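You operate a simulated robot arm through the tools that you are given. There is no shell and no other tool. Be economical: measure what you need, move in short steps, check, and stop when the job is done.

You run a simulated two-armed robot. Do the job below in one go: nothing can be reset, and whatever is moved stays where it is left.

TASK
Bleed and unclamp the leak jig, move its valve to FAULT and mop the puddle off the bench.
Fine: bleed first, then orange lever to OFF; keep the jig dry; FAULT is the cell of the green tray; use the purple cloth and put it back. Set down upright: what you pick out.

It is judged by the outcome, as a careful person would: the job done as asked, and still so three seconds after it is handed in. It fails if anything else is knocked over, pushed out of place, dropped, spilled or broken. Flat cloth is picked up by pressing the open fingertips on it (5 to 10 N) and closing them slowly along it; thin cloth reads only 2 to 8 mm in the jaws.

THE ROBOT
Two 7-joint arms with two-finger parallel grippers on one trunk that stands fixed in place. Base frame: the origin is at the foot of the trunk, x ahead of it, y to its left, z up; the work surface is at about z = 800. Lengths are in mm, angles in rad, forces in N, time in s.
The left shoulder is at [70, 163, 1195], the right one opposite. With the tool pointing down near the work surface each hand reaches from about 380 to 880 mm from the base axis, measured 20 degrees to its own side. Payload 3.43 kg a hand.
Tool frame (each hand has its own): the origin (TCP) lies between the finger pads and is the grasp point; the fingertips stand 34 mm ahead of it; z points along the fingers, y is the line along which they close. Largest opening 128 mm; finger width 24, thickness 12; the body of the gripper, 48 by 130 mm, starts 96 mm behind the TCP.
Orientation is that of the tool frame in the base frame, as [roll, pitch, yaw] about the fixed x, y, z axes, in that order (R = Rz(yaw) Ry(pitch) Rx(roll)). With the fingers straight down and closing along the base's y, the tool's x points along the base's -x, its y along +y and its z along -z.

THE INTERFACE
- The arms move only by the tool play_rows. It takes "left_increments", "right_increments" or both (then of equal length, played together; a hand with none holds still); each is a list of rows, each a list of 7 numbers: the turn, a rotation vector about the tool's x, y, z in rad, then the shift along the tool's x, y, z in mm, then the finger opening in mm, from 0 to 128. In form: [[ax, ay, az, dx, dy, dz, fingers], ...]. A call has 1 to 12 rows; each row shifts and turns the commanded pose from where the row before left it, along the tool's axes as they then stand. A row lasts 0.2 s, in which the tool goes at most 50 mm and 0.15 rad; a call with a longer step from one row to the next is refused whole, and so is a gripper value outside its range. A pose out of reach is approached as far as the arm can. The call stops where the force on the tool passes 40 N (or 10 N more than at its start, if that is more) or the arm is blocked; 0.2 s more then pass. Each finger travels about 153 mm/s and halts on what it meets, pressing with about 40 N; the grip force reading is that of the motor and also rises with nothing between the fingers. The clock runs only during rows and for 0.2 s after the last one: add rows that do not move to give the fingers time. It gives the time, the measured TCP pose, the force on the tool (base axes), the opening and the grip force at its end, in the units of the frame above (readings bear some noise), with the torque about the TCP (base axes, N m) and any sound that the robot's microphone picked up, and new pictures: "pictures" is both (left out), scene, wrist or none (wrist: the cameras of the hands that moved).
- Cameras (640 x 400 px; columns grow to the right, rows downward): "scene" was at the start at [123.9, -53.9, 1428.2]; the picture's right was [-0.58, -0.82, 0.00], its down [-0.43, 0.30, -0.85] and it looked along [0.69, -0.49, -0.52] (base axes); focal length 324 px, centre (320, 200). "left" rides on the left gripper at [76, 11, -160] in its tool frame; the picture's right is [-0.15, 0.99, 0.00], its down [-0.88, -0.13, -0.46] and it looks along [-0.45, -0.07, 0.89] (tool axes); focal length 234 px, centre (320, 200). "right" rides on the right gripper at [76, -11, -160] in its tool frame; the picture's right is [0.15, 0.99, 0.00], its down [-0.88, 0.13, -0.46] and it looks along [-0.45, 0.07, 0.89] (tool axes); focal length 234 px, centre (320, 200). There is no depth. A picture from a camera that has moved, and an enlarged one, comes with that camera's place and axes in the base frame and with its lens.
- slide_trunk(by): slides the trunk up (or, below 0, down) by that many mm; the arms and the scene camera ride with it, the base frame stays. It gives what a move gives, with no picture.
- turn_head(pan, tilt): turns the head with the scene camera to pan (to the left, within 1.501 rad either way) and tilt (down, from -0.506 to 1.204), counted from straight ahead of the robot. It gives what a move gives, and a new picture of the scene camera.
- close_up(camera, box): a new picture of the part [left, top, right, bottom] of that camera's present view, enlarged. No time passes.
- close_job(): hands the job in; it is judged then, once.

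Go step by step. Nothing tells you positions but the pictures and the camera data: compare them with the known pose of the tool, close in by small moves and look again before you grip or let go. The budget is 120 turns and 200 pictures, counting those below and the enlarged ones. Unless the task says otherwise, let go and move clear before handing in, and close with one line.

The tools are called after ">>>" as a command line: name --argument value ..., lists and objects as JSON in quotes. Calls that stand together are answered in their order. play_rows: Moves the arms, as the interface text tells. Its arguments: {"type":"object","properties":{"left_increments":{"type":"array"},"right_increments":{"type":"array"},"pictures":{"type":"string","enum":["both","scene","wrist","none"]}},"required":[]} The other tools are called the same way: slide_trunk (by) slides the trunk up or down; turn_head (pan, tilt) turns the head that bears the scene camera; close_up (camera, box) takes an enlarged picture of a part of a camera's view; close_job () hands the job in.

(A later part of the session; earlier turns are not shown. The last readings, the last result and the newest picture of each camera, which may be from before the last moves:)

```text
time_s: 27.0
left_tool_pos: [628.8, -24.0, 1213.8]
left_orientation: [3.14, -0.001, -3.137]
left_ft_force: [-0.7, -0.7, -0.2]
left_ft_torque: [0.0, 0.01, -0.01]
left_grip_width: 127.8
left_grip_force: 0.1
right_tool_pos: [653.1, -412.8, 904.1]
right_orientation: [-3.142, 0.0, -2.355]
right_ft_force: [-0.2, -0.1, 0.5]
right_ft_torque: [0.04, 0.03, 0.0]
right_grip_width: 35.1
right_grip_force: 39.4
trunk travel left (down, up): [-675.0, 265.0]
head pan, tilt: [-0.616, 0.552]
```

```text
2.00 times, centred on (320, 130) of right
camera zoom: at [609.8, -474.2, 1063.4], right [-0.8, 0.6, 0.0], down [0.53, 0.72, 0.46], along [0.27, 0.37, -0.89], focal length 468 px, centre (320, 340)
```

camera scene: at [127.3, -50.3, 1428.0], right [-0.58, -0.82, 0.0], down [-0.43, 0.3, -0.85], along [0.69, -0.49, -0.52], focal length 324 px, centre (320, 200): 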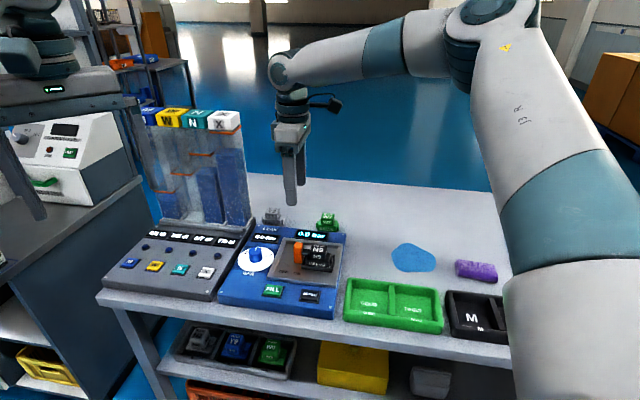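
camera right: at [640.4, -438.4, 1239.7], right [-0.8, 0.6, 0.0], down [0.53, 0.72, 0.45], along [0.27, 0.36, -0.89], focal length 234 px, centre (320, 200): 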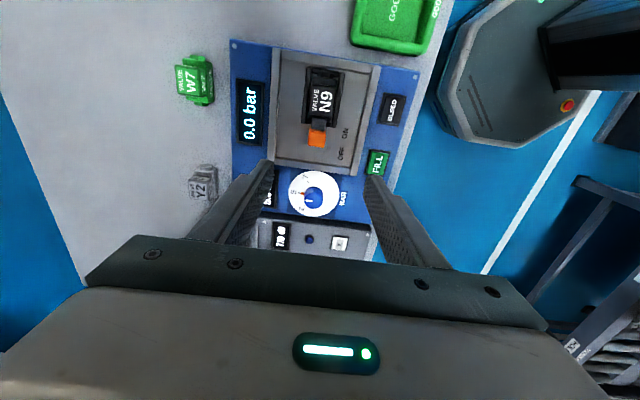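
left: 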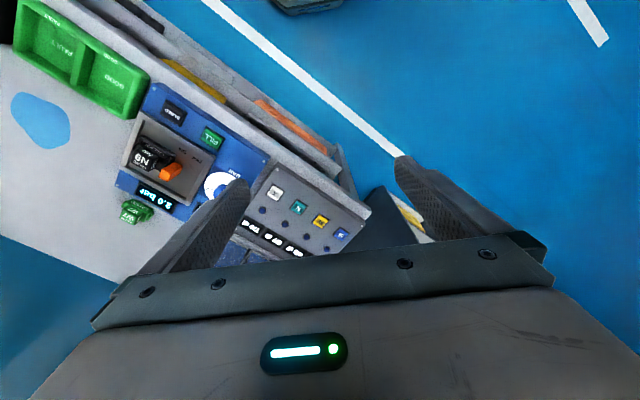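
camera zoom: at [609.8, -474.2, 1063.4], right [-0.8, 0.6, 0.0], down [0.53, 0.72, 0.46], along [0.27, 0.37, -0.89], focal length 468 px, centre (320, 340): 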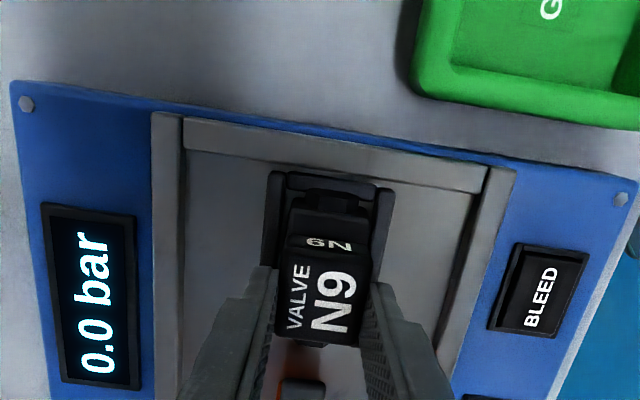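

Gripped with 35 mm between the fingers. I'll lift straight up.

>>> play_rows --right_increments '[[0, 0, 0, 0, 0, -8, 20], [0, 0, 0, 0, 0, -12, 20], [0, 0, 0, 0, 0, -20, 20], [0, 0, 0, 0, 0, -30, 20], [0, 0, 0, 0, 0, -30, 20]]'

>>> close_up --camera "scene" --box '[250, 190, 350, 290]'

```text
time_s: 28.2
left_tool_pos: [628.4, -24.2, 1214.5]
left_orientation: [3.14, 0.0, -3.138]
left_ft_force: [-0.1, 0.2, -0.1]
left_ft_torque: [0.02, -0.04, -0.01]
left_grip_width: 128.1
left_grip_force: 0.1
right_tool_pos: [650.5, -412.7, 1001.5]
right_orientation: [3.14, 0.0, -2.354]
right_ft_force: [0.6, -0.7, -1.5]
right_ft_torque: [-0.02, -0.01, 0.02]
right_grip_width: 35.4
right_grip_force: 39.6
trunk travel left (down, up): [-675.0, 265.0]
head pan, tilt: [-0.616, 0.552]
camera scene: at [123.6, -53.6, 1428.3], right [-0.58, -0.82, 0.0], down [-0.43, 0.3, -0.85], along [0.69, -0.49, -0.52], focal length 324 px, centre (320, 200)
camera right: at [607.4, -473.6, 1162.5], right [-0.8, 0.6, 0.0], down [0.53, 0.71, 0.46], along [0.27, 0.37, -0.89], focal length 234 px, centre (320, 200)
```

scene: 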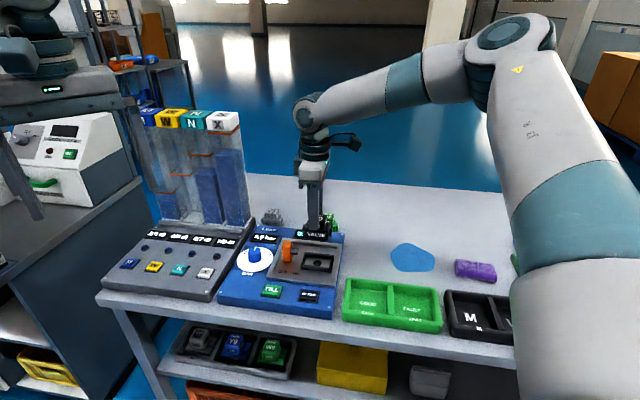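
right: 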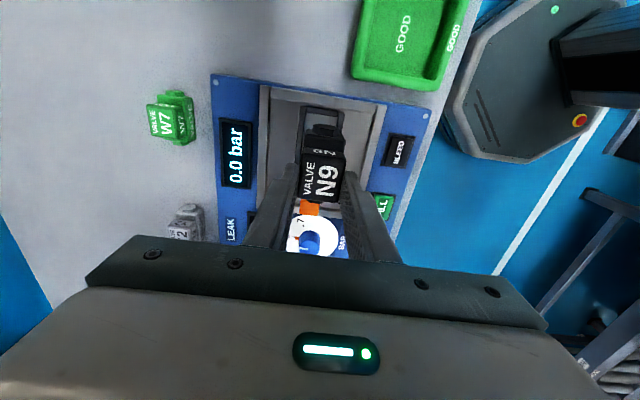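

```text
4.00 times, centred on (300, 240) of scene
camera zoom: at [123.6, -53.6, 1428.3], right [-0.58, -0.82, 0.0], down [-0.43, 0.3, -0.85], along [0.69, -0.49, -0.52], focal length 1296 px, centre (400, 40)
```

zoom: 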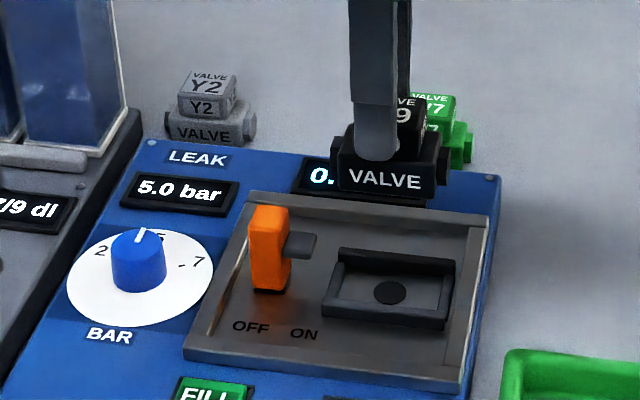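

The valve is out of the nest. I'll carry it at this height to above the FAULT cell.

>>> play_rows --right_increments '[[0, 0, 0, 25, 5, 0, 20], [0, 0, 0, 40, 13, 0, 20], [0, 0, 0, 40, 14, 0, 20], [0, 0, 0, 40, 14, 0, 20], [0, 0, 0, 40, 14, 0, 20], [0, 0, 0, 30, 10, 0, 20], [0, 0, 0, 20, 7, 0, 20], [0, 0, 0, 0, 0, 0, 20]]'

>>> close_up --camera "scene" --box '[330, 220, 490, 350]'

```text
time_s: 30.0
left_tool_pos: [629.5, -22.4, 1213.8]
left_orientation: [3.142, -0.001, -3.138]
left_ft_force: [0.8, -0.5, -0.5]
left_ft_torque: [-0.04, 0.01, 0.01]
left_grip_width: 127.9
left_grip_force: 0.0
right_tool_pos: [435.3, -522.9, 1000.4]
right_orientation: [-3.141, -0.001, -2.356]
right_ft_force: [0.4, 0.7, -2.1]
right_ft_torque: [0.0, 0.0, -0.01]
right_grip_width: 35.2
right_grip_force: 39.9
trunk travel left (down, up): [-675.0, 265.0]
head pan, tilt: [-0.616, 0.552]
camera scene: at [124.8, -53.6, 1428.2], right [-0.58, -0.82, 0.0], down [-0.43, 0.3, -0.85], along [0.69, -0.49, -0.52], focal length 324 px, centre (320, 200)
camera right: at [390.6, -583.4, 1161.4], right [-0.8, 0.59, 0.0], down [0.53, 0.72, 0.45], along [0.27, 0.37, -0.89], focal length 234 px, centre (320, 200)
```

scene: 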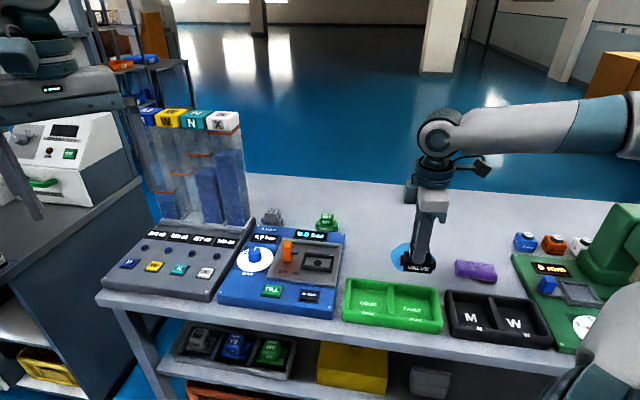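
right: 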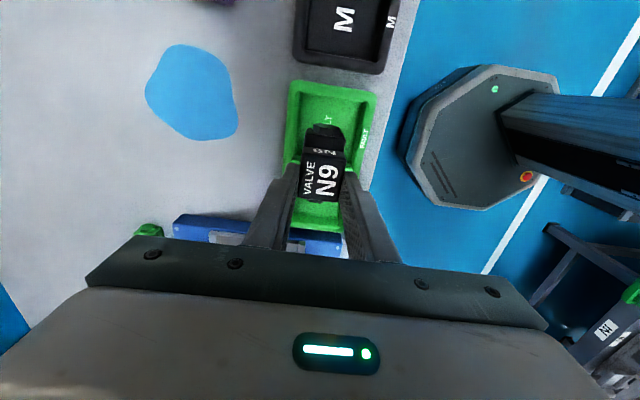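

```text
3.08 times, centred on (410, 285) of scene
camera zoom: at [124.8, -53.6, 1428.2], right [-0.58, -0.82, 0.0], down [-0.43, 0.3, -0.85], along [0.69, -0.49, -0.52], focal length 997 px, centre (43, -62)
```

zoom: 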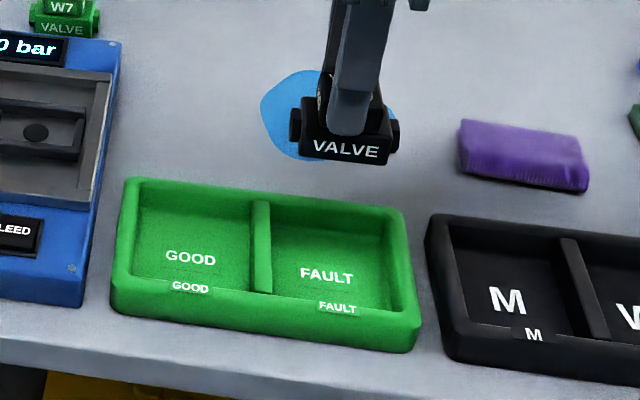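

The FAULT cell centre works out at about (420,-531). I'll shift there and come down to just above the rim.

>>> play_rows --right_increments '[[0, 0, 0, 16, 5, 10, 20], [0, 0, 0, 0, 0, 30, 20], [0, 0, 0, 0, 0, 30, 20], [0, 0, 0, 0, 0, 0, 20]]' --pictures "wrist"

>>> close_up --camera "scene" --box '[330, 220, 490, 350]'

```text
time_s: 31.0
left_tool_pos: [628.2, -24.7, 1214.6]
left_orientation: [-3.14, 0.001, -3.139]
left_ft_force: [-0.5, -0.1, 0.1]
left_ft_torque: [-0.01, -0.06, 0.0]
left_grip_width: 127.8
left_grip_force: 0.1
right_tool_pos: [417.5, -534.5, 931.3]
right_orientation: [3.142, 0.001, -2.356]
right_ft_force: [0.1, 0.5, -0.7]
right_ft_torque: [0.0, -0.02, 0.01]
right_grip_width: 35.3
right_grip_force: 39.6
trunk travel left (down, up): [-675.0, 265.0]
head pan, tilt: [-0.616, 0.552]
camera right: at [373.7, -594.8, 1092.5], right [-0.8, 0.6, 0.0], down [0.53, 0.71, 0.46], along [0.27, 0.37, -0.89], focal length 234 px, centre (320, 200)
```

right: 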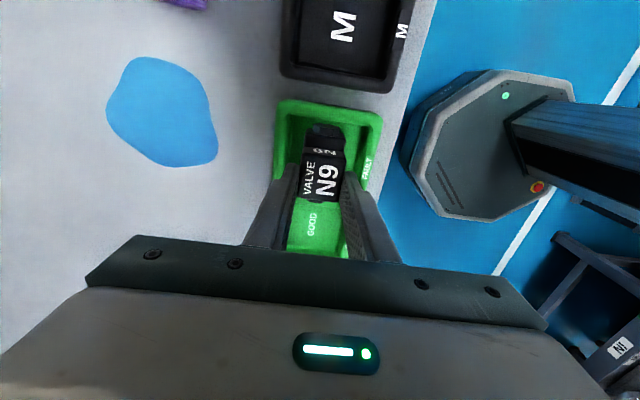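

```text
3.08 times, centred on (410, 285) of scene
camera zoom: at [123.5, -54.0, 1428.3], right [-0.58, -0.82, 0.0], down [-0.43, 0.3, -0.85], along [0.69, -0.49, -0.52], focal length 997 px, centre (43, -62)
```

zoom: 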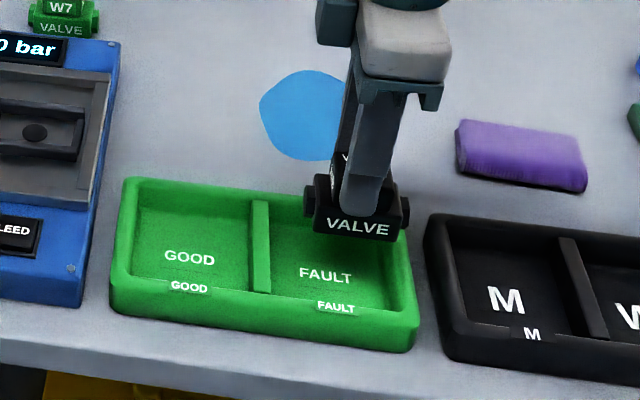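

The valve should move about 9 mm towards the GOOD side to be centred. I'll shift it and then lower towards the cell floor.

>>> play_rows --right_increments '[[0, 0, 0, -9, 0, 0, 20], [0, 0, 0, 0, 0, 20, 20], [0, 0, 0, 0, 0, 20, 20], [0, 0, 0, 0, 0, 8, 20], [0, 0, 0, 0, 0, 0, 20]]' --pictures "wrist"

>>> close_up --camera "scene" --box '[330, 220, 490, 350]'

```text
time_s: 32.2
left_tool_pos: [628.7, -23.8, 1212.9]
left_orientation: [3.141, 0.0, -3.139]
left_ft_force: [0.7, -0.1, 0.5]
left_ft_torque: [0.01, -0.01, -0.04]
left_grip_width: 127.9
left_grip_force: 0.1
right_tool_pos: [424.7, -527.7, 885.6]
right_orientation: [-3.141, 0.001, -2.358]
right_ft_force: [0.4, -0.5, -2.0]
right_ft_torque: [0.02, -0.04, -0.04]
right_grip_width: 35.4
right_grip_force: 39.8
trunk travel left (down, up): [-675.0, 265.0]
head pan, tilt: [-0.616, 0.552]
camera right: at [380.5, -588.2, 1046.1], right [-0.8, 0.6, 0.0], down [0.53, 0.71, 0.46], along [0.27, 0.37, -0.89], focal length 234 px, centre (320, 200)
```

right: 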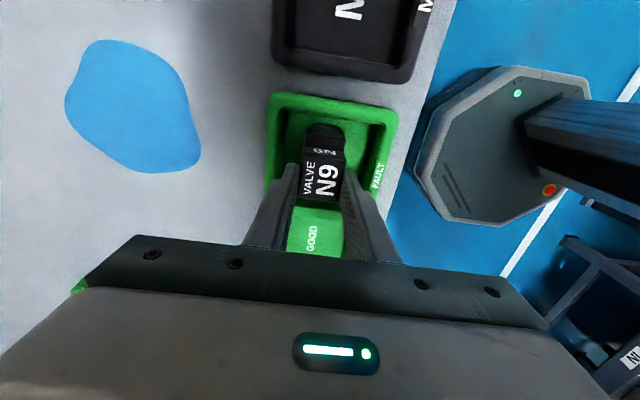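

```text
3.08 times, centred on (410, 285) of scene
camera zoom: at [124.0, -54.2, 1428.2], right [-0.58, -0.82, 0.0], down [-0.43, 0.3, -0.85], along [0.69, -0.49, -0.52], focal length 997 px, centre (43, -62)
```

zoom: 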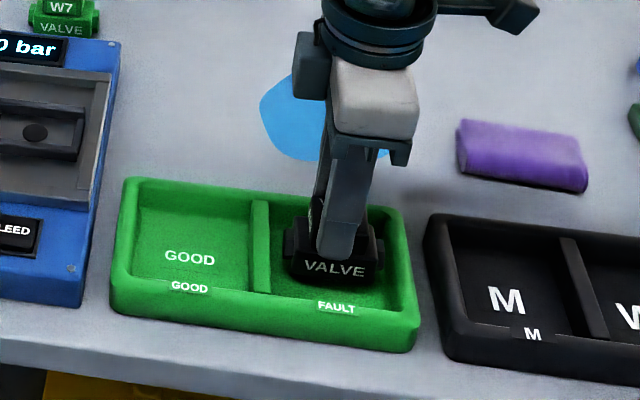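

The valve sits well inside the cell. I'll lower in small steps until it touches the floor.

>>> play_rows --right_increments '[[0, 0, 0, 0, 0, 4, 20], [0, 0, 0, 0, 0, 3, 20], [0, 0, 0, 0, 0, 2, 20]]' --pictures "none"

>>> close_up --camera "scene" --box '[370, 250, 450, 330]'

```text
time_s: 33.0
left_tool_pos: [628.9, -24.3, 1213.4]
left_orientation: [-3.141, 0.0, -3.139]
left_ft_force: [0.8, 0.5, 0.3]
left_ft_torque: [0.01, 0.0, -0.01]
left_grip_width: 128.2
left_grip_force: 0.1
right_tool_pos: [422.8, -527.5, 875.6]
right_orientation: [-3.14, -0.001, -2.356]
right_ft_force: [0.3, -0.1, -1.8]
right_ft_torque: [0.02, -0.04, -0.03]
right_grip_width: 35.4
right_grip_force: 39.6
trunk travel left (down, up): [-675.0, 265.0]
head pan, tilt: [-0.616, 0.552]
```

```text
5.00 times, centred on (410, 290) of scene
camera zoom: at [124.1, -54.1, 1428.2], right [-0.58, -0.82, 0.0], down [-0.43, 0.3, -0.85], along [0.69, -0.49, -0.52], focal length 1620 px, centre (-130, -250)
```

zoom: 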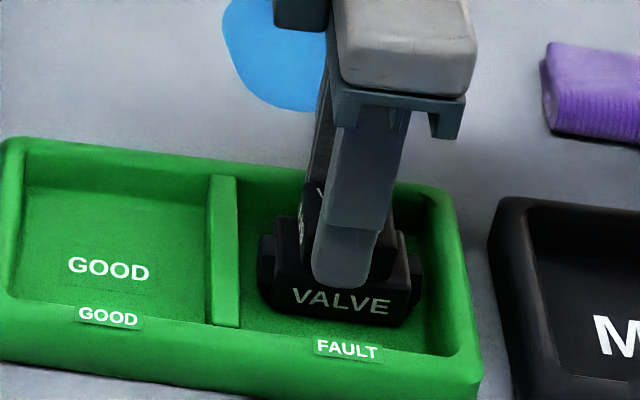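

>>> play_rows --right_increments '[[0, 0, 0, 0, 0, 2, 20], [0, 0, 0, 0, 0, 2, 20], [0, 0, 0, 0, 0, 2, 20]]' --pictures "none"

```text
time_s: 33.8
left_tool_pos: [626.1, -21.8, 1215.7]
left_orientation: [-3.141, 0.003, -3.137]
left_ft_force: [0.5, -0.5, -0.6]
left_ft_torque: [0.0, 0.02, -0.03]
left_grip_width: 128.0
left_grip_force: 0.2
right_tool_pos: [423.6, -526.8, 874.3]
right_orientation: [-3.136, 0.0, -2.356]
right_ft_force: [-4.8, -8.8, 32.4]
right_ft_torque: [-0.2, 0.24, 0.02]
right_grip_width: 35.6
right_grip_force: 40.7
trunk travel left (down, up): [-675.0, 265.0]
head pan, tilt: [-0.616, 0.552]
```

It is on the floor. I'll ease the pressure, open the fingers and rise.

>>> play_rows --right_increments '[[0, 0, 0, 0, 0, -4, 20], [0, 0, 0, 0, 0, 0, 28], [0, 0, 0, 0, 0, 0, 48], [0, 0, 0, 0, 0, 0, 64], [0, 0, 0, 0, 0, -20, 64], [0, 0, 0, 0, 0, -40, 64], [0, 0, 0, 0, 0, -45, 64], [0, 0, 0, 0, 0, -45, 64]]'

>>> close_up --camera "scene" --box '[330, 220, 490, 350]'

```text
time_s: 35.6
left_tool_pos: [627.8, -22.6, 1212.7]
left_orientation: [-3.14, 0.001, -3.139]
left_ft_force: [-0.3, 0.5, -0.6]
left_ft_torque: [-0.03, 0.02, 0.04]
left_grip_width: 128.1
left_grip_force: 0.0
right_tool_pos: [419.8, -526.8, 1023.0]
right_orientation: [3.14, 0.0, -2.357]
right_ft_force: [0.9, 0.3, 0.5]
right_ft_torque: [-0.01, 0.0, -0.06]
right_grip_width: 63.7
right_grip_force: 0.0
trunk travel left (down, up): [-675.0, 265.0]
head pan, tilt: [-0.616, 0.552]
camera scene: at [123.1, -53.1, 1428.3], right [-0.58, -0.82, 0.0], down [-0.43, 0.3, -0.85], along [0.7, -0.49, -0.52], focal length 324 px, centre (320, 200)
camera right: at [377.5, -586.9, 1184.1], right [-0.8, 0.6, 0.0], down [0.53, 0.72, 0.46], along [0.27, 0.37, -0.89], focal length 234 px, centre (320, 200)
```

scene: 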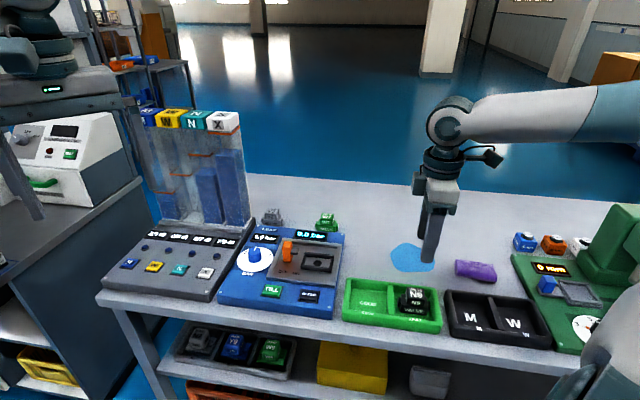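
right: 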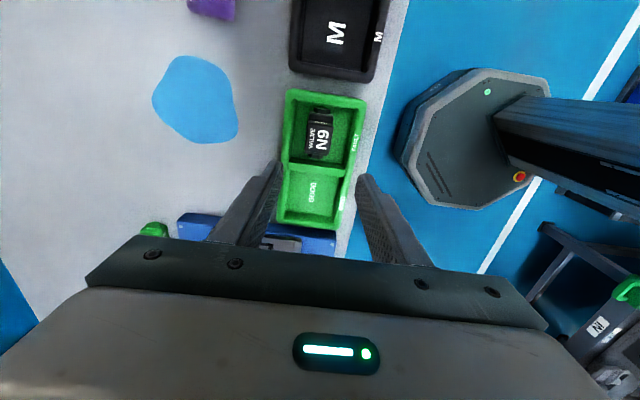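

```text
3.08 times, centred on (410, 285) of scene
camera zoom: at [123.1, -53.1, 1428.3], right [-0.58, -0.82, 0.0], down [-0.43, 0.3, -0.85], along [0.7, -0.49, -0.52], focal length 997 px, centre (43, -62)
```

zoom: 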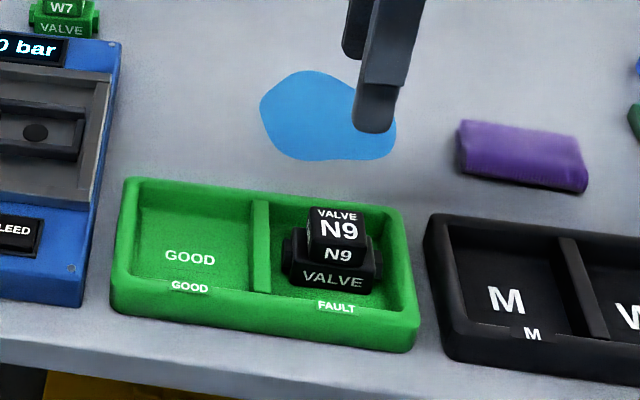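

The valve stands upright in FAULT. Now I'll go over the purple cloth for a close look.

>>> play_rows --right_increments '[[0, 0, 0, 26, -23, 0, 80], [0, 0, 0, 26, -23, 0, 80], [0, 0, 0, 26, -23, 0, 80], [0, 0, 0, 26, -23, 0, 80], [0, 0, 0, 26, -23, 0, 80], [0, 0, 0, 26, -23, 0, 80], [0, 0, 0, 22, -24, 0, 80], [0, 0, 0, 0, 0, 0, 80]]'

>>> close_up --camera "scene" --box '[370, 220, 530, 320]'

>>> close_up --camera "right" --box '[220, 60, 420, 240]'

```text
time_s: 37.4
left_tool_pos: [628.5, -22.6, 1214.7]
left_orientation: [3.14, -0.001, -3.138]
left_ft_force: [-0.9, 0.0, -0.1]
left_ft_torque: [-0.02, -0.01, 0.02]
left_grip_width: 127.9
left_grip_force: 0.1
right_tool_pos: [413.9, -766.9, 1026.9]
right_orientation: [-3.14, 0.002, -2.356]
right_ft_force: [0.2, 0.3, 0.3]
right_ft_torque: [-0.02, -0.01, 0.03]
right_grip_width: 80.1
right_grip_force: 0.1
trunk travel left (down, up): [-675.0, 265.0]
head pan, tilt: [-0.616, 0.552]
camera scene: at [123.6, -53.3, 1428.3], right [-0.58, -0.82, 0.0], down [-0.43, 0.3, -0.85], along [0.69, -0.49, -0.52], focal length 324 px, centre (320, 200)
camera right: at [369.8, -827.8, 1187.5], right [-0.8, 0.6, 0.0], down [0.53, 0.72, 0.46], along [0.27, 0.37, -0.89], focal length 234 px, centre (320, 200)
```

scene: 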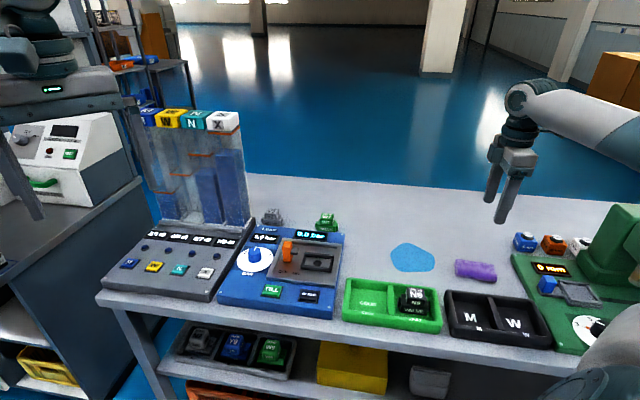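
right: 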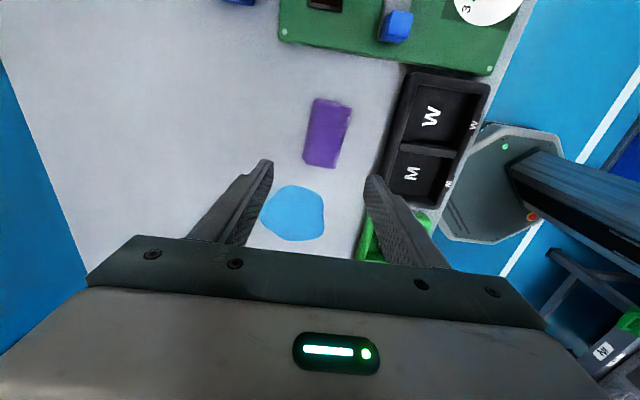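

```text
4.00 times, centred on (450, 270) of scene
camera zoom: at [123.6, -53.3, 1428.3], right [-0.58, -0.82, 0.0], down [-0.43, 0.3, -0.85], along [0.69, -0.49, -0.52], focal length 1296 px, centre (-200, -80)
```

zoom: 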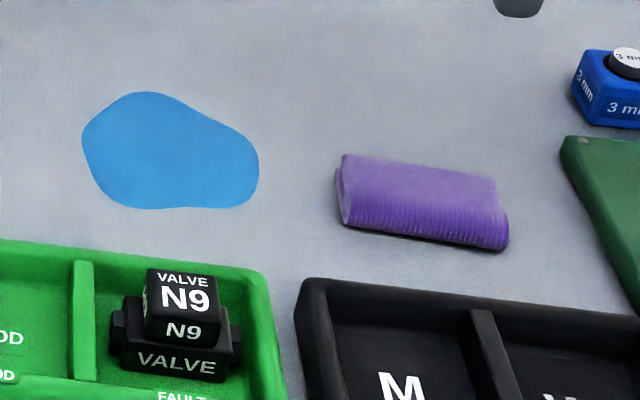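

```text
2.22 times, centred on (320, 150) of right
camera zoom: at [369.8, -827.8, 1187.5], right [-0.8, 0.6, 0.0], down [0.53, 0.72, 0.46], along [0.27, 0.37, -0.89], focal length 520 px, centre (320, 311)
```

zoom: 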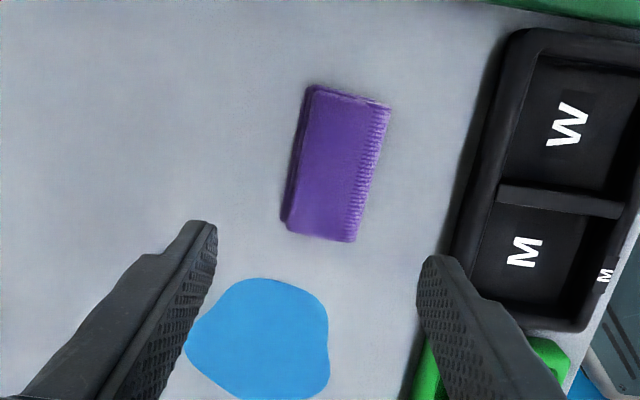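

The cloth lies at about (403,-757), its length in line with my tool's x. I'll set a 26 mm opening inside its width and come down just above it.

>>> play_rows --right_increments '[[0, 0, 0, 1, 15, 20, 26], [0, 0, 0, 0, 0, 45, 26], [0, 0, 0, 0, 0, 45, 26], [0, 0, 0, 0, 0, 35, 26], [0, 0, 0, 0, 0, 12, 26], [0, 0, 0, 0, 0, 0, 26]]' --pictures "none"

>>> close_up --camera "scene" --box '[410, 200, 530, 310]'

>>> close_up --camera "right" --box '[220, 60, 420, 240]'

```text
time_s: 38.8
left_tool_pos: [628.8, -23.6, 1213.5]
left_orientation: [3.141, -0.001, -3.139]
left_ft_force: [-0.1, 0.4, -0.4]
left_ft_torque: [0.01, 0.02, -0.01]
left_grip_width: 127.9
left_grip_force: 0.0
right_tool_pos: [402.2, -757.9, 869.0]
right_orientation: [-3.141, 0.001, -2.355]
right_ft_force: [0.5, -0.8, -0.2]
right_ft_torque: [-0.01, 0.0, 0.02]
right_grip_width: 26.0
right_grip_force: 0.2
trunk travel left (down, up): [-675.0, 265.0]
head pan, tilt: [-0.616, 0.552]
```

```text
3.64 times, centred on (470, 255) of scene
camera zoom: at [123.6, -53.7, 1428.3], right [-0.58, -0.82, 0.0], down [-0.43, 0.3, -0.85], along [0.69, -0.49, -0.52], focal length 1178 px, centre (-226, 0)
```

zoom: 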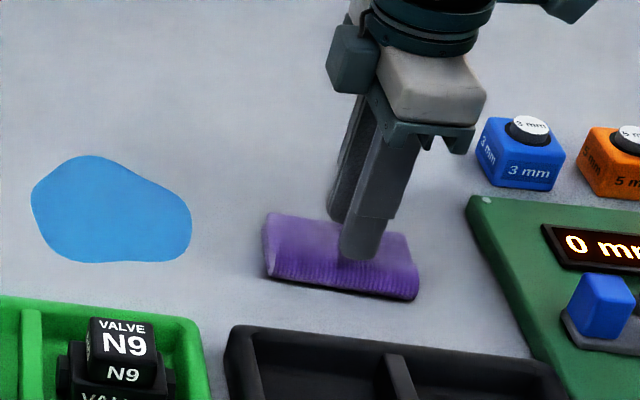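

```text
2.22 times, centred on (320, 150) of right
camera zoom: at [358.8, -818.7, 1029.6], right [-0.8, 0.6, 0.0], down [0.53, 0.72, 0.46], along [0.27, 0.37, -0.89], focal length 520 px, centre (320, 311)
```

zoom: 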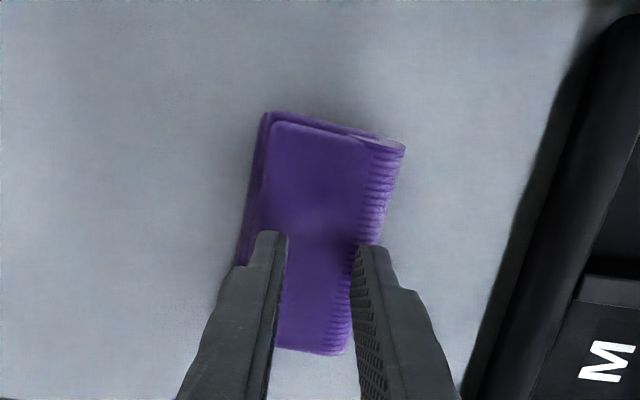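

The fingertips are over the cloth. I'll press down step by step until I feel 5–10 N.

>>> play_rows --right_increments '[[0, 0, 0, 0, -2, 6, 26], [0, 0, 0, 0, 0, 4, 26], [0, 0, 0, 0, 0, 2, 26], [0, 0, 0, 0, 0, 2, 26]]' --pictures "none"

```text
time_s: 39.8
left_tool_pos: [627.0, -20.8, 1215.4]
left_orientation: [-3.138, 0.001, -3.137]
left_ft_force: [0.1, 0.1, -0.5]
left_ft_torque: [-0.03, -0.01, 0.01]
left_grip_width: 128.0
left_grip_force: 0.1
right_tool_pos: [402.1, -758.7, 858.5]
right_orientation: [-3.135, 0.001, -2.358]
right_ft_force: [0.8, -1.8, 27.8]
right_ft_torque: [0.04, 0.06, 0.01]
right_grip_width: 26.0
right_grip_force: 0.1
trunk travel left (down, up): [-675.0, 265.0]
head pan, tilt: [-0.616, 0.552]
```

That is 28 N, too much. I'll back off to about 8 N and close slowly.

>>> play_rows --right_increments '[[0, 0, 0, 0, 0, -2.5, 26], [0, 0, 0, 0, 0, 0, 26]]' --pictures "none"

```text
time_s: 40.4
left_tool_pos: [627.6, -21.1, 1214.0]
left_orientation: [-3.14, 0.002, -3.138]
left_ft_force: [-0.1, -0.3, 0.0]
left_ft_torque: [-0.02, 0.03, 0.02]
left_grip_width: 128.2
left_grip_force: 0.1
right_tool_pos: [402.9, -759.5, 859.6]
right_orientation: [-3.137, 0.0, -2.358]
right_ft_force: [6.2, -5.8, 26.9]
right_ft_torque: [-0.16, -0.21, 0.02]
right_grip_width: 26.2
right_grip_force: 0.0
trunk travel left (down, up): [-675.0, 265.0]
head pan, tilt: [-0.616, 0.552]
```

>>> play_rows --right_increments '[[0, 0, 0, 0, 0, -2, 26], [0, 0, 0, 0, 0, 0, 26], [0, 0, 0, 0, 0, 0, 26]]' --pictures "none"

```text
time_s: 41.2
left_tool_pos: [628.2, -21.9, 1213.3]
left_orientation: [-3.14, 0.001, -3.138]
left_ft_force: [-0.4, -0.2, -0.3]
left_ft_torque: [0.03, -0.01, -0.01]
left_grip_width: 128.0
left_grip_force: 0.1
right_tool_pos: [401.8, -758.0, 858.7]
right_orientation: [3.142, 0.002, -2.355]
right_ft_force: [4.7, -1.8, 17.4]
right_ft_torque: [-0.13, -0.18, 0.0]
right_grip_width: 26.1
right_grip_force: 0.0
trunk travel left (down, up): [-675.0, 265.0]
head pan, tilt: [-0.616, 0.552]
```

>>> play_rows --right_increments '[[0, 0, 0, 0, 0, -1.5, 26], [0, 0, 0, 0, 0, 0, 26], [0, 0, 0, 0, 0, 0, 22], [0, 0, 0, 0, 0, 0, 18], [0, 0, 0, 0, 0, 0, 14], [0, 0, 0, 0, 0, 0, 10], [0, 0, 0, 0, 0, 0, 6], [0, 0, 0, 0, 0, 0, 3], [0, 0, 0, 0, 0, 0, 0], [0, 0, 0, 0, 0, 0, 0]]' --pictures "wrist"

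>>> close_up --camera "scene" --box '[410, 200, 530, 310]'

```text
time_s: 43.4
left_tool_pos: [628.0, -23.2, 1213.8]
left_orientation: [3.141, -0.001, -3.138]
left_ft_force: [-0.7, 0.2, 0.1]
left_ft_torque: [-0.01, -0.01, -0.03]
left_grip_width: 128.0
left_grip_force: 0.0
right_tool_pos: [402.5, -758.1, 860.0]
right_orientation: [3.141, -0.001, -2.358]
right_ft_force: [-0.7, 0.3, 1.7]
right_ft_torque: [-0.01, 0.04, 0.0]
right_grip_width: 0.0
right_grip_force: 32.7
trunk travel left (down, up): [-675.0, 265.0]
head pan, tilt: [-0.616, 0.552]
camera right: at [359.1, -820.3, 1020.3], right [-0.8, 0.6, 0.0], down [0.53, 0.71, 0.46], along [0.27, 0.37, -0.89], focal length 234 px, centre (320, 200)
```

right: 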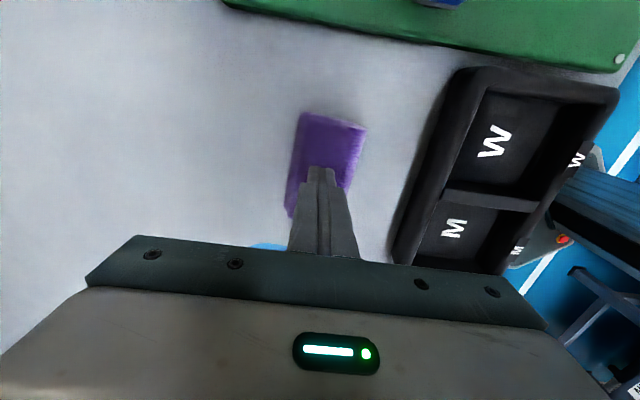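

```text
3.64 times, centred on (470, 255) of scene
camera zoom: at [123.7, -53.8, 1428.3], right [-0.58, -0.82, 0.0], down [-0.43, 0.3, -0.85], along [0.69, -0.49, -0.52], focal length 1178 px, centre (-226, 0)
```

zoom: 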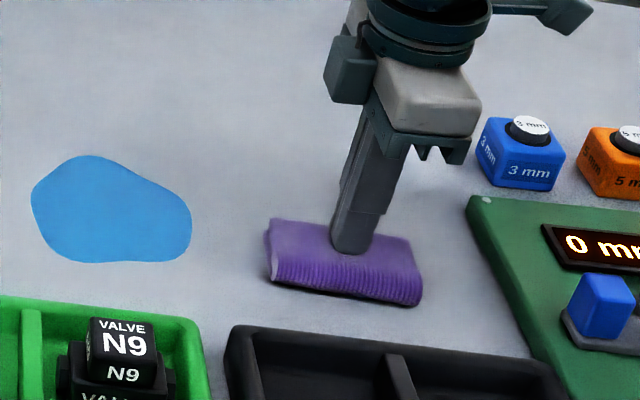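

The fingers slid shut without taking the cloth; it behaves as a thick folded pad about 24 mm high. I'll straddle its 53 mm width instead.

>>> play_rows --right_increments '[[0, 0, 0, 0, 0, -25, 0], [0, 0, 0, 0, 0, 0, 60], [0, 0, 0, 0, 0, 0, 100], [0, 0, 0, 0, 0, 0, 100]]' --pictures "none"

>>> close_up --camera "right" --box '[220, 60, 420, 240]'

```text
time_s: 44.4
left_tool_pos: [629.2, -22.8, 1214.6]
left_orientation: [-3.141, -0.001, -3.137]
left_ft_force: [-0.2, 0.3, -0.7]
left_ft_torque: [-0.02, 0.0, -0.01]
left_grip_width: 127.9
left_grip_force: 0.1
right_tool_pos: [402.1, -758.9, 885.6]
right_orientation: [3.141, -0.001, -2.357]
right_ft_force: [0.0, -0.5, -1.0]
right_ft_torque: [-0.03, 0.02, -0.01]
right_grip_width: 99.7
right_grip_force: 0.1
trunk travel left (down, up): [-675.0, 265.0]
head pan, tilt: [-0.616, 0.552]
```

```text
2.22 times, centred on (320, 150) of right
camera zoom: at [358.8, -819.0, 1046.6], right [-0.8, 0.6, 0.0], down [0.53, 0.72, 0.46], along [0.27, 0.37, -0.89], focal length 520 px, centre (320, 311)
```

zoom: 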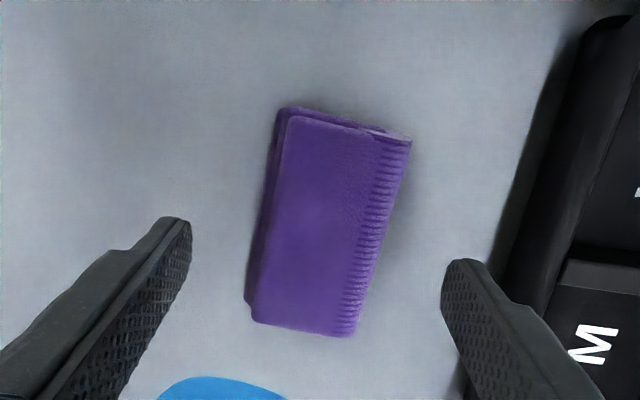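

>>> play_rows --right_increments '[[0, 0, 0, 4, 4, 0, 84], [0, 0, 0, 0, 0, 20, 84], [0, 0, 0, 0, 0, 15, 84], [0, 0, 0, 0, 0, 8, 84], [0, 0, 0, 0, 0, 0, 84]]' --pictures "none"

>>> close_up --camera "right" --box '[220, 60, 420, 240]'

>>> close_up --camera "scene" --box '[410, 200, 530, 310]'

```text
time_s: 45.6
left_tool_pos: [628.4, -23.7, 1212.3]
left_orientation: [3.14, -0.001, -3.137]
left_ft_force: [-0.5, 0.4, 0.1]
left_ft_torque: [-0.03, -0.03, 0.0]
left_grip_width: 127.7
left_grip_force: 0.0
right_tool_pos: [397.8, -760.4, 841.9]
right_orientation: [3.141, 0.001, -2.357]
right_ft_force: [-0.7, -0.2, 0.0]
right_ft_torque: [0.01, -0.01, -0.01]
right_grip_width: 83.9
right_grip_force: 0.1
trunk travel left (down, up): [-675.0, 265.0]
head pan, tilt: [-0.616, 0.552]
```

```text
2.22 times, centred on (320, 150) of right
camera zoom: at [354.3, -820.1, 1001.7], right [-0.8, 0.6, 0.0], down [0.53, 0.71, 0.46], along [0.27, 0.37, -0.89], focal length 520 px, centre (320, 311)
```

zoom: 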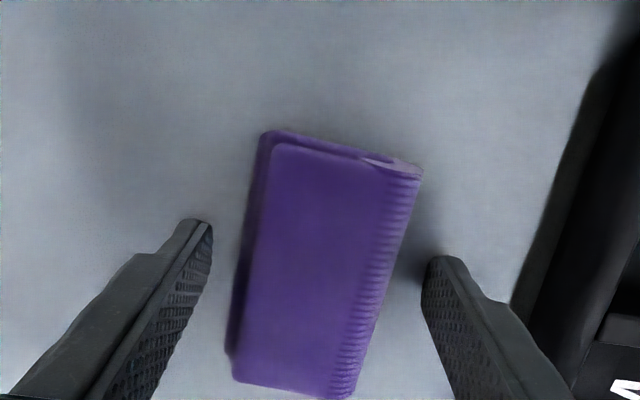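

```text
3.64 times, centred on (470, 255) of scene
camera zoom: at [124.0, -54.1, 1428.2], right [-0.58, -0.82, 0.0], down [-0.43, 0.3, -0.85], along [0.69, -0.49, -0.52], focal length 1178 px, centre (-226, 0)
```

zoom: 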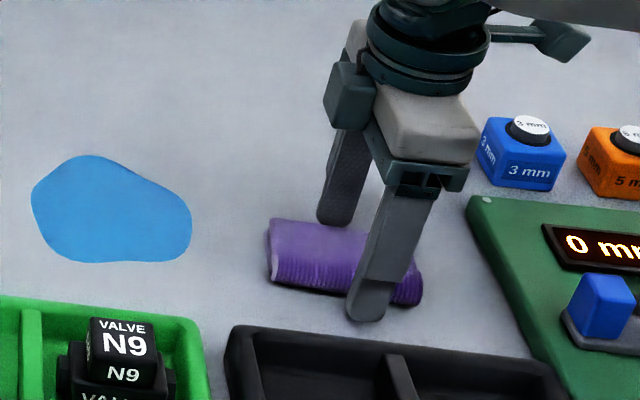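

Well straddled. I'll close on it slowly.

>>> play_rows --right_increments '[[0, 0, 0, 0, 0, 0, 72], [0, 0, 0, 0, 0, 0, 64], [0, 0, 0, 0, 0, 0, 58], [0, 0, 0, 0, 0, 0, 52], [0, 0, 0, 0, 0, 0, 46], [0, 0, 0, 0, 0, 0, 40], [0, 0, 0, 0, 0, 0, 34], [0, 0, 0, 0, 0, 0, 28], [0, 0, 0, 0, 0, 0, 22], [0, 0, 0, 0, 0, 0, 22]]' --pictures "none"

>>> close_up --camera "right" --box '[220, 60, 420, 240]'

>>> close_up --camera "scene" --box '[410, 200, 530, 310]'

```text
time_s: 47.8
left_tool_pos: [629.2, -23.8, 1213.6]
left_orientation: [-3.141, 0.0, -3.138]
left_ft_force: [0.4, -1.0, 0.3]
left_ft_torque: [0.0, 0.06, 0.01]
left_grip_width: 128.1
left_grip_force: 0.0
right_tool_pos: [396.8, -759.2, 841.0]
right_orientation: [-3.141, 0.001, -2.355]
right_ft_force: [-0.6, 0.5, -0.4]
right_ft_torque: [-0.03, -0.01, 0.03]
right_grip_width: 59.8
right_grip_force: 40.2
trunk travel left (down, up): [-675.0, 265.0]
head pan, tilt: [-0.616, 0.552]
```

```text
2.22 times, centred on (320, 150) of right
camera zoom: at [354.3, -820.0, 1001.9], right [-0.8, 0.6, 0.0], down [0.53, 0.71, 0.46], along [0.27, 0.37, -0.89], focal length 520 px, centre (320, 311)
```

zoom: 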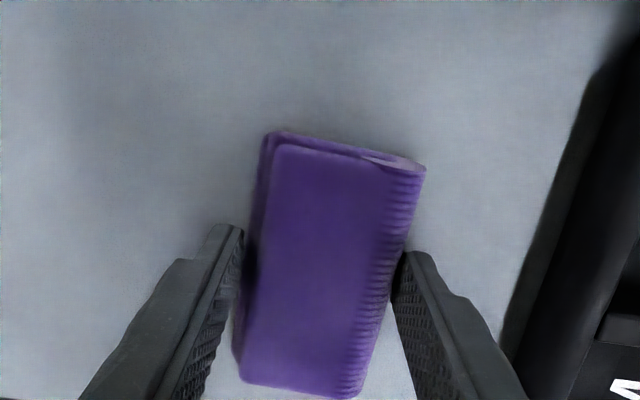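

```text
3.64 times, centred on (470, 255) of scene
camera zoom: at [124.0, -54.1, 1428.2], right [-0.58, -0.82, 0.0], down [-0.43, 0.3, -0.85], along [0.69, -0.49, -0.52], focal length 1178 px, centre (-226, 0)
```

zoom: 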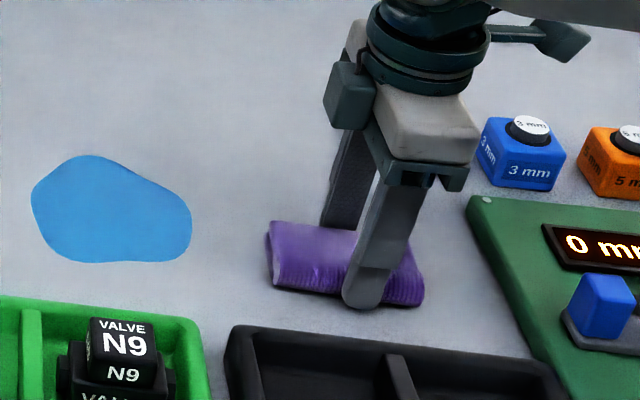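

It grips firmly at 60 mm. I'll lift it and carry it to the front edge of the puddle, which spans about 125 by 128 mm around (546,-677).

>>> play_rows --right_increments '[[0, 0, 0, 0, 0, -10, 22], [0, 0, 0, 0, 0, -20, 22], [0, 0, 0, -35, 5, 0, 22], [0, 0, 0, -35, 4, 0, 22], [0, 0, 0, -35, 4, 0, 22], [0, 0, 0, -32, 4, 0, 22], [0, 0, 0, 0, 0, 0, 22]]'

>>> close_up --camera "scene" --box '[360, 200, 500, 310]'

```text
time_s: 49.4
left_tool_pos: [630.1, -23.7, 1213.6]
left_orientation: [-3.141, 0.001, -3.137]
left_ft_force: [-0.1, 0.3, 0.1]
left_ft_torque: [-0.03, 0.0, 0.02]
left_grip_width: 128.0
left_grip_force: 0.0
right_tool_pos: [483.7, -649.7, 873.1]
right_orientation: [3.141, -0.001, -2.356]
right_ft_force: [-0.3, -0.7, -0.3]
right_ft_torque: [0.01, 0.02, 0.02]
right_grip_width: 59.5
right_grip_force: 39.5
trunk travel left (down, up): [-675.0, 265.0]
head pan, tilt: [-0.616, 0.552]
camera scene: at [123.1, -54.2, 1428.3], right [-0.58, -0.82, 0.0], down [-0.43, 0.3, -0.85], along [0.7, -0.49, -0.52], focal length 324 px, centre (320, 200)
camera right: at [440.7, -710.8, 1034.2], right [-0.8, 0.6, 0.0], down [0.53, 0.71, 0.46], along [0.27, 0.37, -0.89], focal length 234 px, centre (320, 200)
```

scene: 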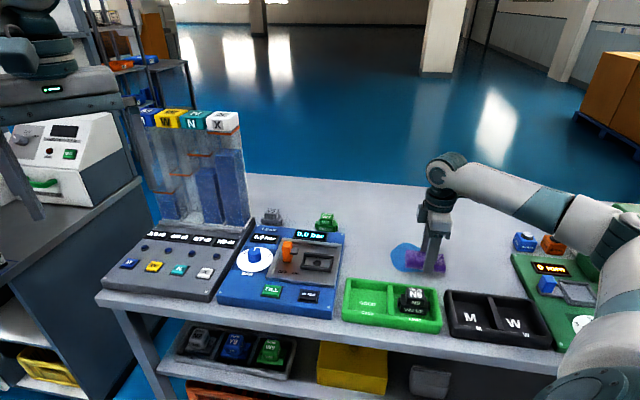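
right: 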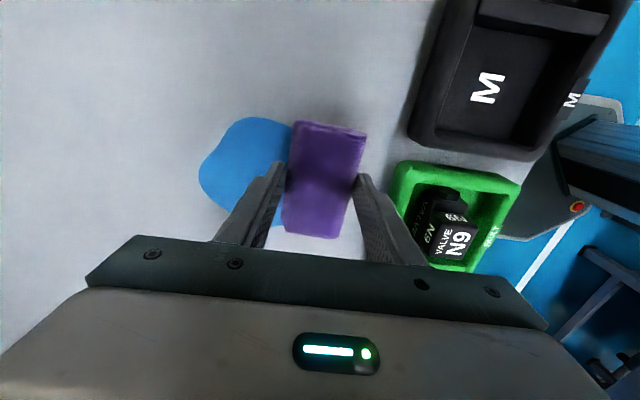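

```text
3.64 times, centred on (430, 255) of scene
camera zoom: at [123.1, -54.2, 1428.3], right [-0.58, -0.82, 0.0], down [-0.43, 0.3, -0.85], along [0.7, -0.49, -0.52], focal length 1178 px, centre (-80, 0)
```

zoom: 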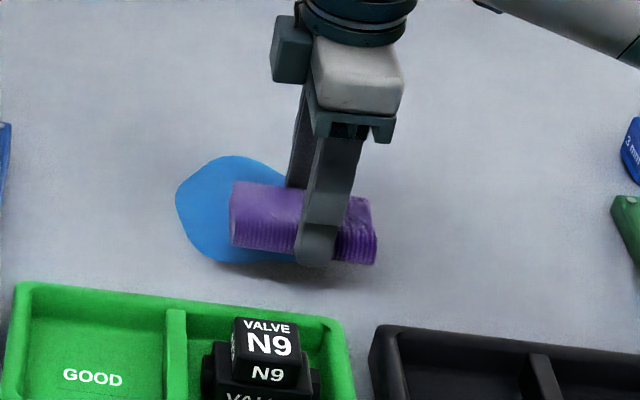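

>>> play_rows --right_increments '[[0, 0, 0, 0, 0, 20, 22], [0, 0, 0, 0, 0, 10, 22], [0, 0, 0, 0, 0, 1, 22], [0, 0, 0, 0, 0, 0, 22]]' --pictures "none"

```text
time_s: 50.4
left_tool_pos: [628.3, -23.2, 1214.3]
left_orientation: [-3.14, 0.001, -3.136]
left_ft_force: [-0.5, -0.3, 0.1]
left_ft_torque: [0.02, 0.02, 0.02]
left_grip_width: 128.0
left_grip_force: 0.1
right_tool_pos: [483.2, -650.4, 841.2]
right_orientation: [-3.139, 0.0, -2.356]
right_ft_force: [-0.1, 0.2, 0.1]
right_ft_torque: [0.0, -0.02, 0.01]
right_grip_width: 59.1
right_grip_force: 40.3
trunk travel left (down, up): [-675.0, 265.0]
head pan, tilt: [-0.616, 0.552]
```

>>> play_rows --right_increments '[[0, 0, 0, 0, 0, 1, 22], [0, 0, 0, 0, 0, 1, 22], [0, 0, 0, 0, 0, 0, 22]]' --pictures "none"

```text
time_s: 51.2
left_tool_pos: [628.9, -22.4, 1213.8]
left_orientation: [-3.14, 0.0, -3.138]
left_ft_force: [0.4, 0.6, -0.6]
left_ft_torque: [0.02, -0.02, 0.01]
left_grip_width: 128.1
left_grip_force: 0.1
right_tool_pos: [483.2, -650.4, 841.7]
right_orientation: [-3.141, 0.0, -2.355]
right_ft_force: [3.2, -0.3, 8.2]
right_ft_torque: [0.03, 0.03, -0.09]
right_grip_width: 59.2
right_grip_force: 40.1
trunk travel left (down, up): [-675.0, 265.0]
head pan, tilt: [-0.616, 0.552]
```

It touches with 8 N. I'll sweep away across the right half of the puddle.

>>> play_rows --right_increments '[[0, 0, 0, 0, -12, 0, 22], [0, 0, 0, 0, -14, 0, 22], [0, 0, 0, 0, -14, 0, 22], [0, 0, 0, 0, -14, 0, 22], [0, 0, 0, 0, -14, 0, 22], [0, 0, 0, 0, -14, 0, 22], [0, 0, 0, 0, -14, 0, 22], [0, 0, 0, 0, -14, 0, 22], [0, 0, 0, 0, 0, 0, 22]]' --pictures "wrist"

>>> close_up --camera "scene" --box '[360, 200, 500, 310]'

```text
time_s: 53.2
left_tool_pos: [627.4, -23.8, 1214.3]
left_orientation: [-3.14, 0.002, -3.139]
left_ft_force: [-0.3, -0.5, -0.5]
left_ft_torque: [0.01, -0.05, 0.02]
left_grip_width: 127.9
left_grip_force: 0.0
right_tool_pos: [558.0, -727.2, 840.8]
right_orientation: [-3.139, -0.001, -2.356]
right_ft_force: [-4.0, 3.4, 11.9]
right_ft_torque: [0.08, 0.16, -0.08]
right_grip_width: 58.5
right_grip_force: 39.7
trunk travel left (down, up): [-675.0, 265.0]
head pan, tilt: [-0.616, 0.552]
camera right: at [515.3, -786.6, 1001.7], right [-0.8, 0.6, 0.0], down [0.53, 0.72, 0.46], along [0.27, 0.36, -0.89], focal length 234 px, centre (320, 200)
```

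right: 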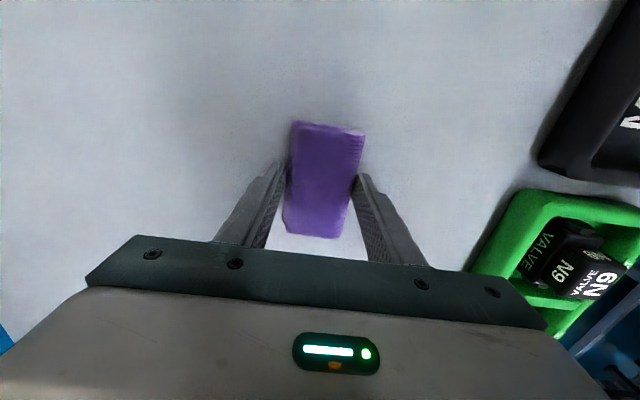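

```text
3.64 times, centred on (430, 255) of scene
camera zoom: at [122.0, -51.8, 1428.5], right [-0.58, -0.82, 0.0], down [-0.43, 0.3, -0.85], along [0.7, -0.49, -0.52], focal length 1178 px, centre (-80, 0)
```

zoom: 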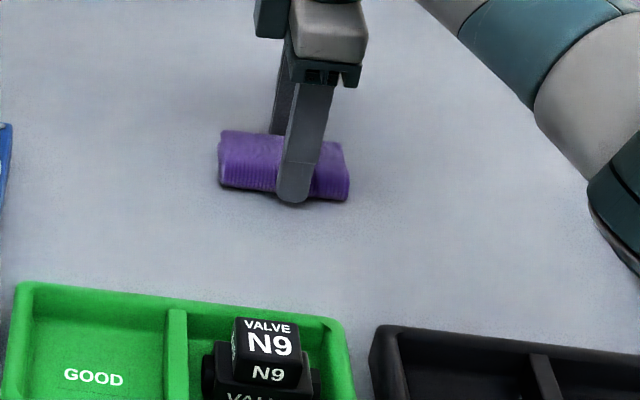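

The puddle has vanished from view. I'll make one return pass over the left half to be sure, then lift and look.

>>> play_rows --right_increments '[[0, 0, 0, -12, 4, 0, 22], [0, 0, 0, -12, 6, 0, 22], [0, 0, 0, -12, 8, 0, 22], [0, 0, 0, -8, 12, 0, 22], [0, 0, 0, 0, 14, 0, 22], [0, 0, 0, 0, 14, 0, 22], [0, 0, 0, 0, 14, 0, 22], [0, 0, 0, 0, 14, 0, 22], [0, 0, 0, 0, 14, 0, 22], [0, 0, 0, 0, 0, -15, 22], [0, 0, 0, 0, 0, -20, 22], [0, 0, 0, 0, 0, 0, 22]]' --pictures "wrist"

>>> close_up --camera "scene" --box '[340, 180, 500, 310]'

```text
time_s: 55.8
left_tool_pos: [628.7, -24.9, 1214.5]
left_orientation: [3.141, 0.0, -3.138]
left_ft_force: [-0.6, 0.3, 0.3]
left_ft_torque: [0.01, -0.01, -0.03]
left_grip_width: 128.2
left_grip_force: 0.0
right_tool_pos: [522.4, -626.5, 872.9]
right_orientation: [3.138, 0.001, -2.357]
right_ft_force: [-0.1, -1.1, -0.6]
right_ft_torque: [0.0, 0.0, -0.03]
right_grip_width: 58.5
right_grip_force: 39.9
trunk travel left (down, up): [-675.0, 265.0]
head pan, tilt: [-0.616, 0.552]
camera right: at [478.2, -687.4, 1033.8], right [-0.8, 0.6, 0.0], down [0.53, 0.71, 0.46], along [0.27, 0.37, -0.89], focal length 234 px, centre (320, 200)
```

right: 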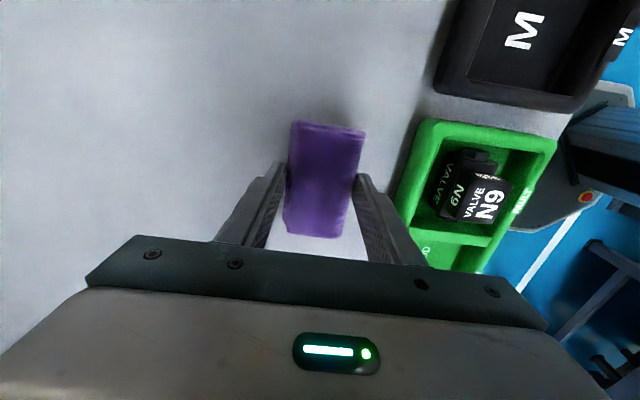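

```text
3.08 times, centred on (420, 245) of scene
camera zoom: at [124.3, -54.5, 1428.1], right [-0.58, -0.82, 0.0], down [-0.43, 0.3, -0.85], along [0.69, -0.49, -0.52], focal length 997 px, centre (12, 62)
```

zoom: 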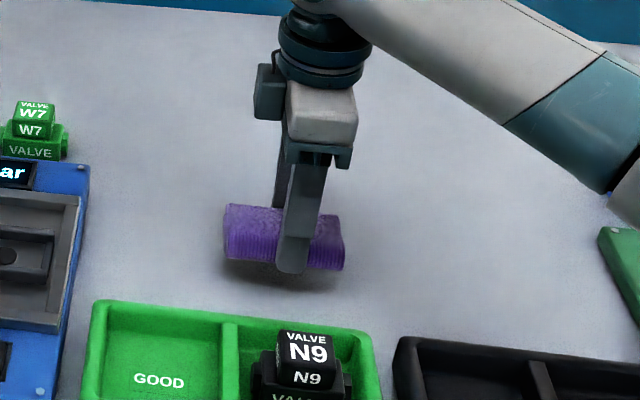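

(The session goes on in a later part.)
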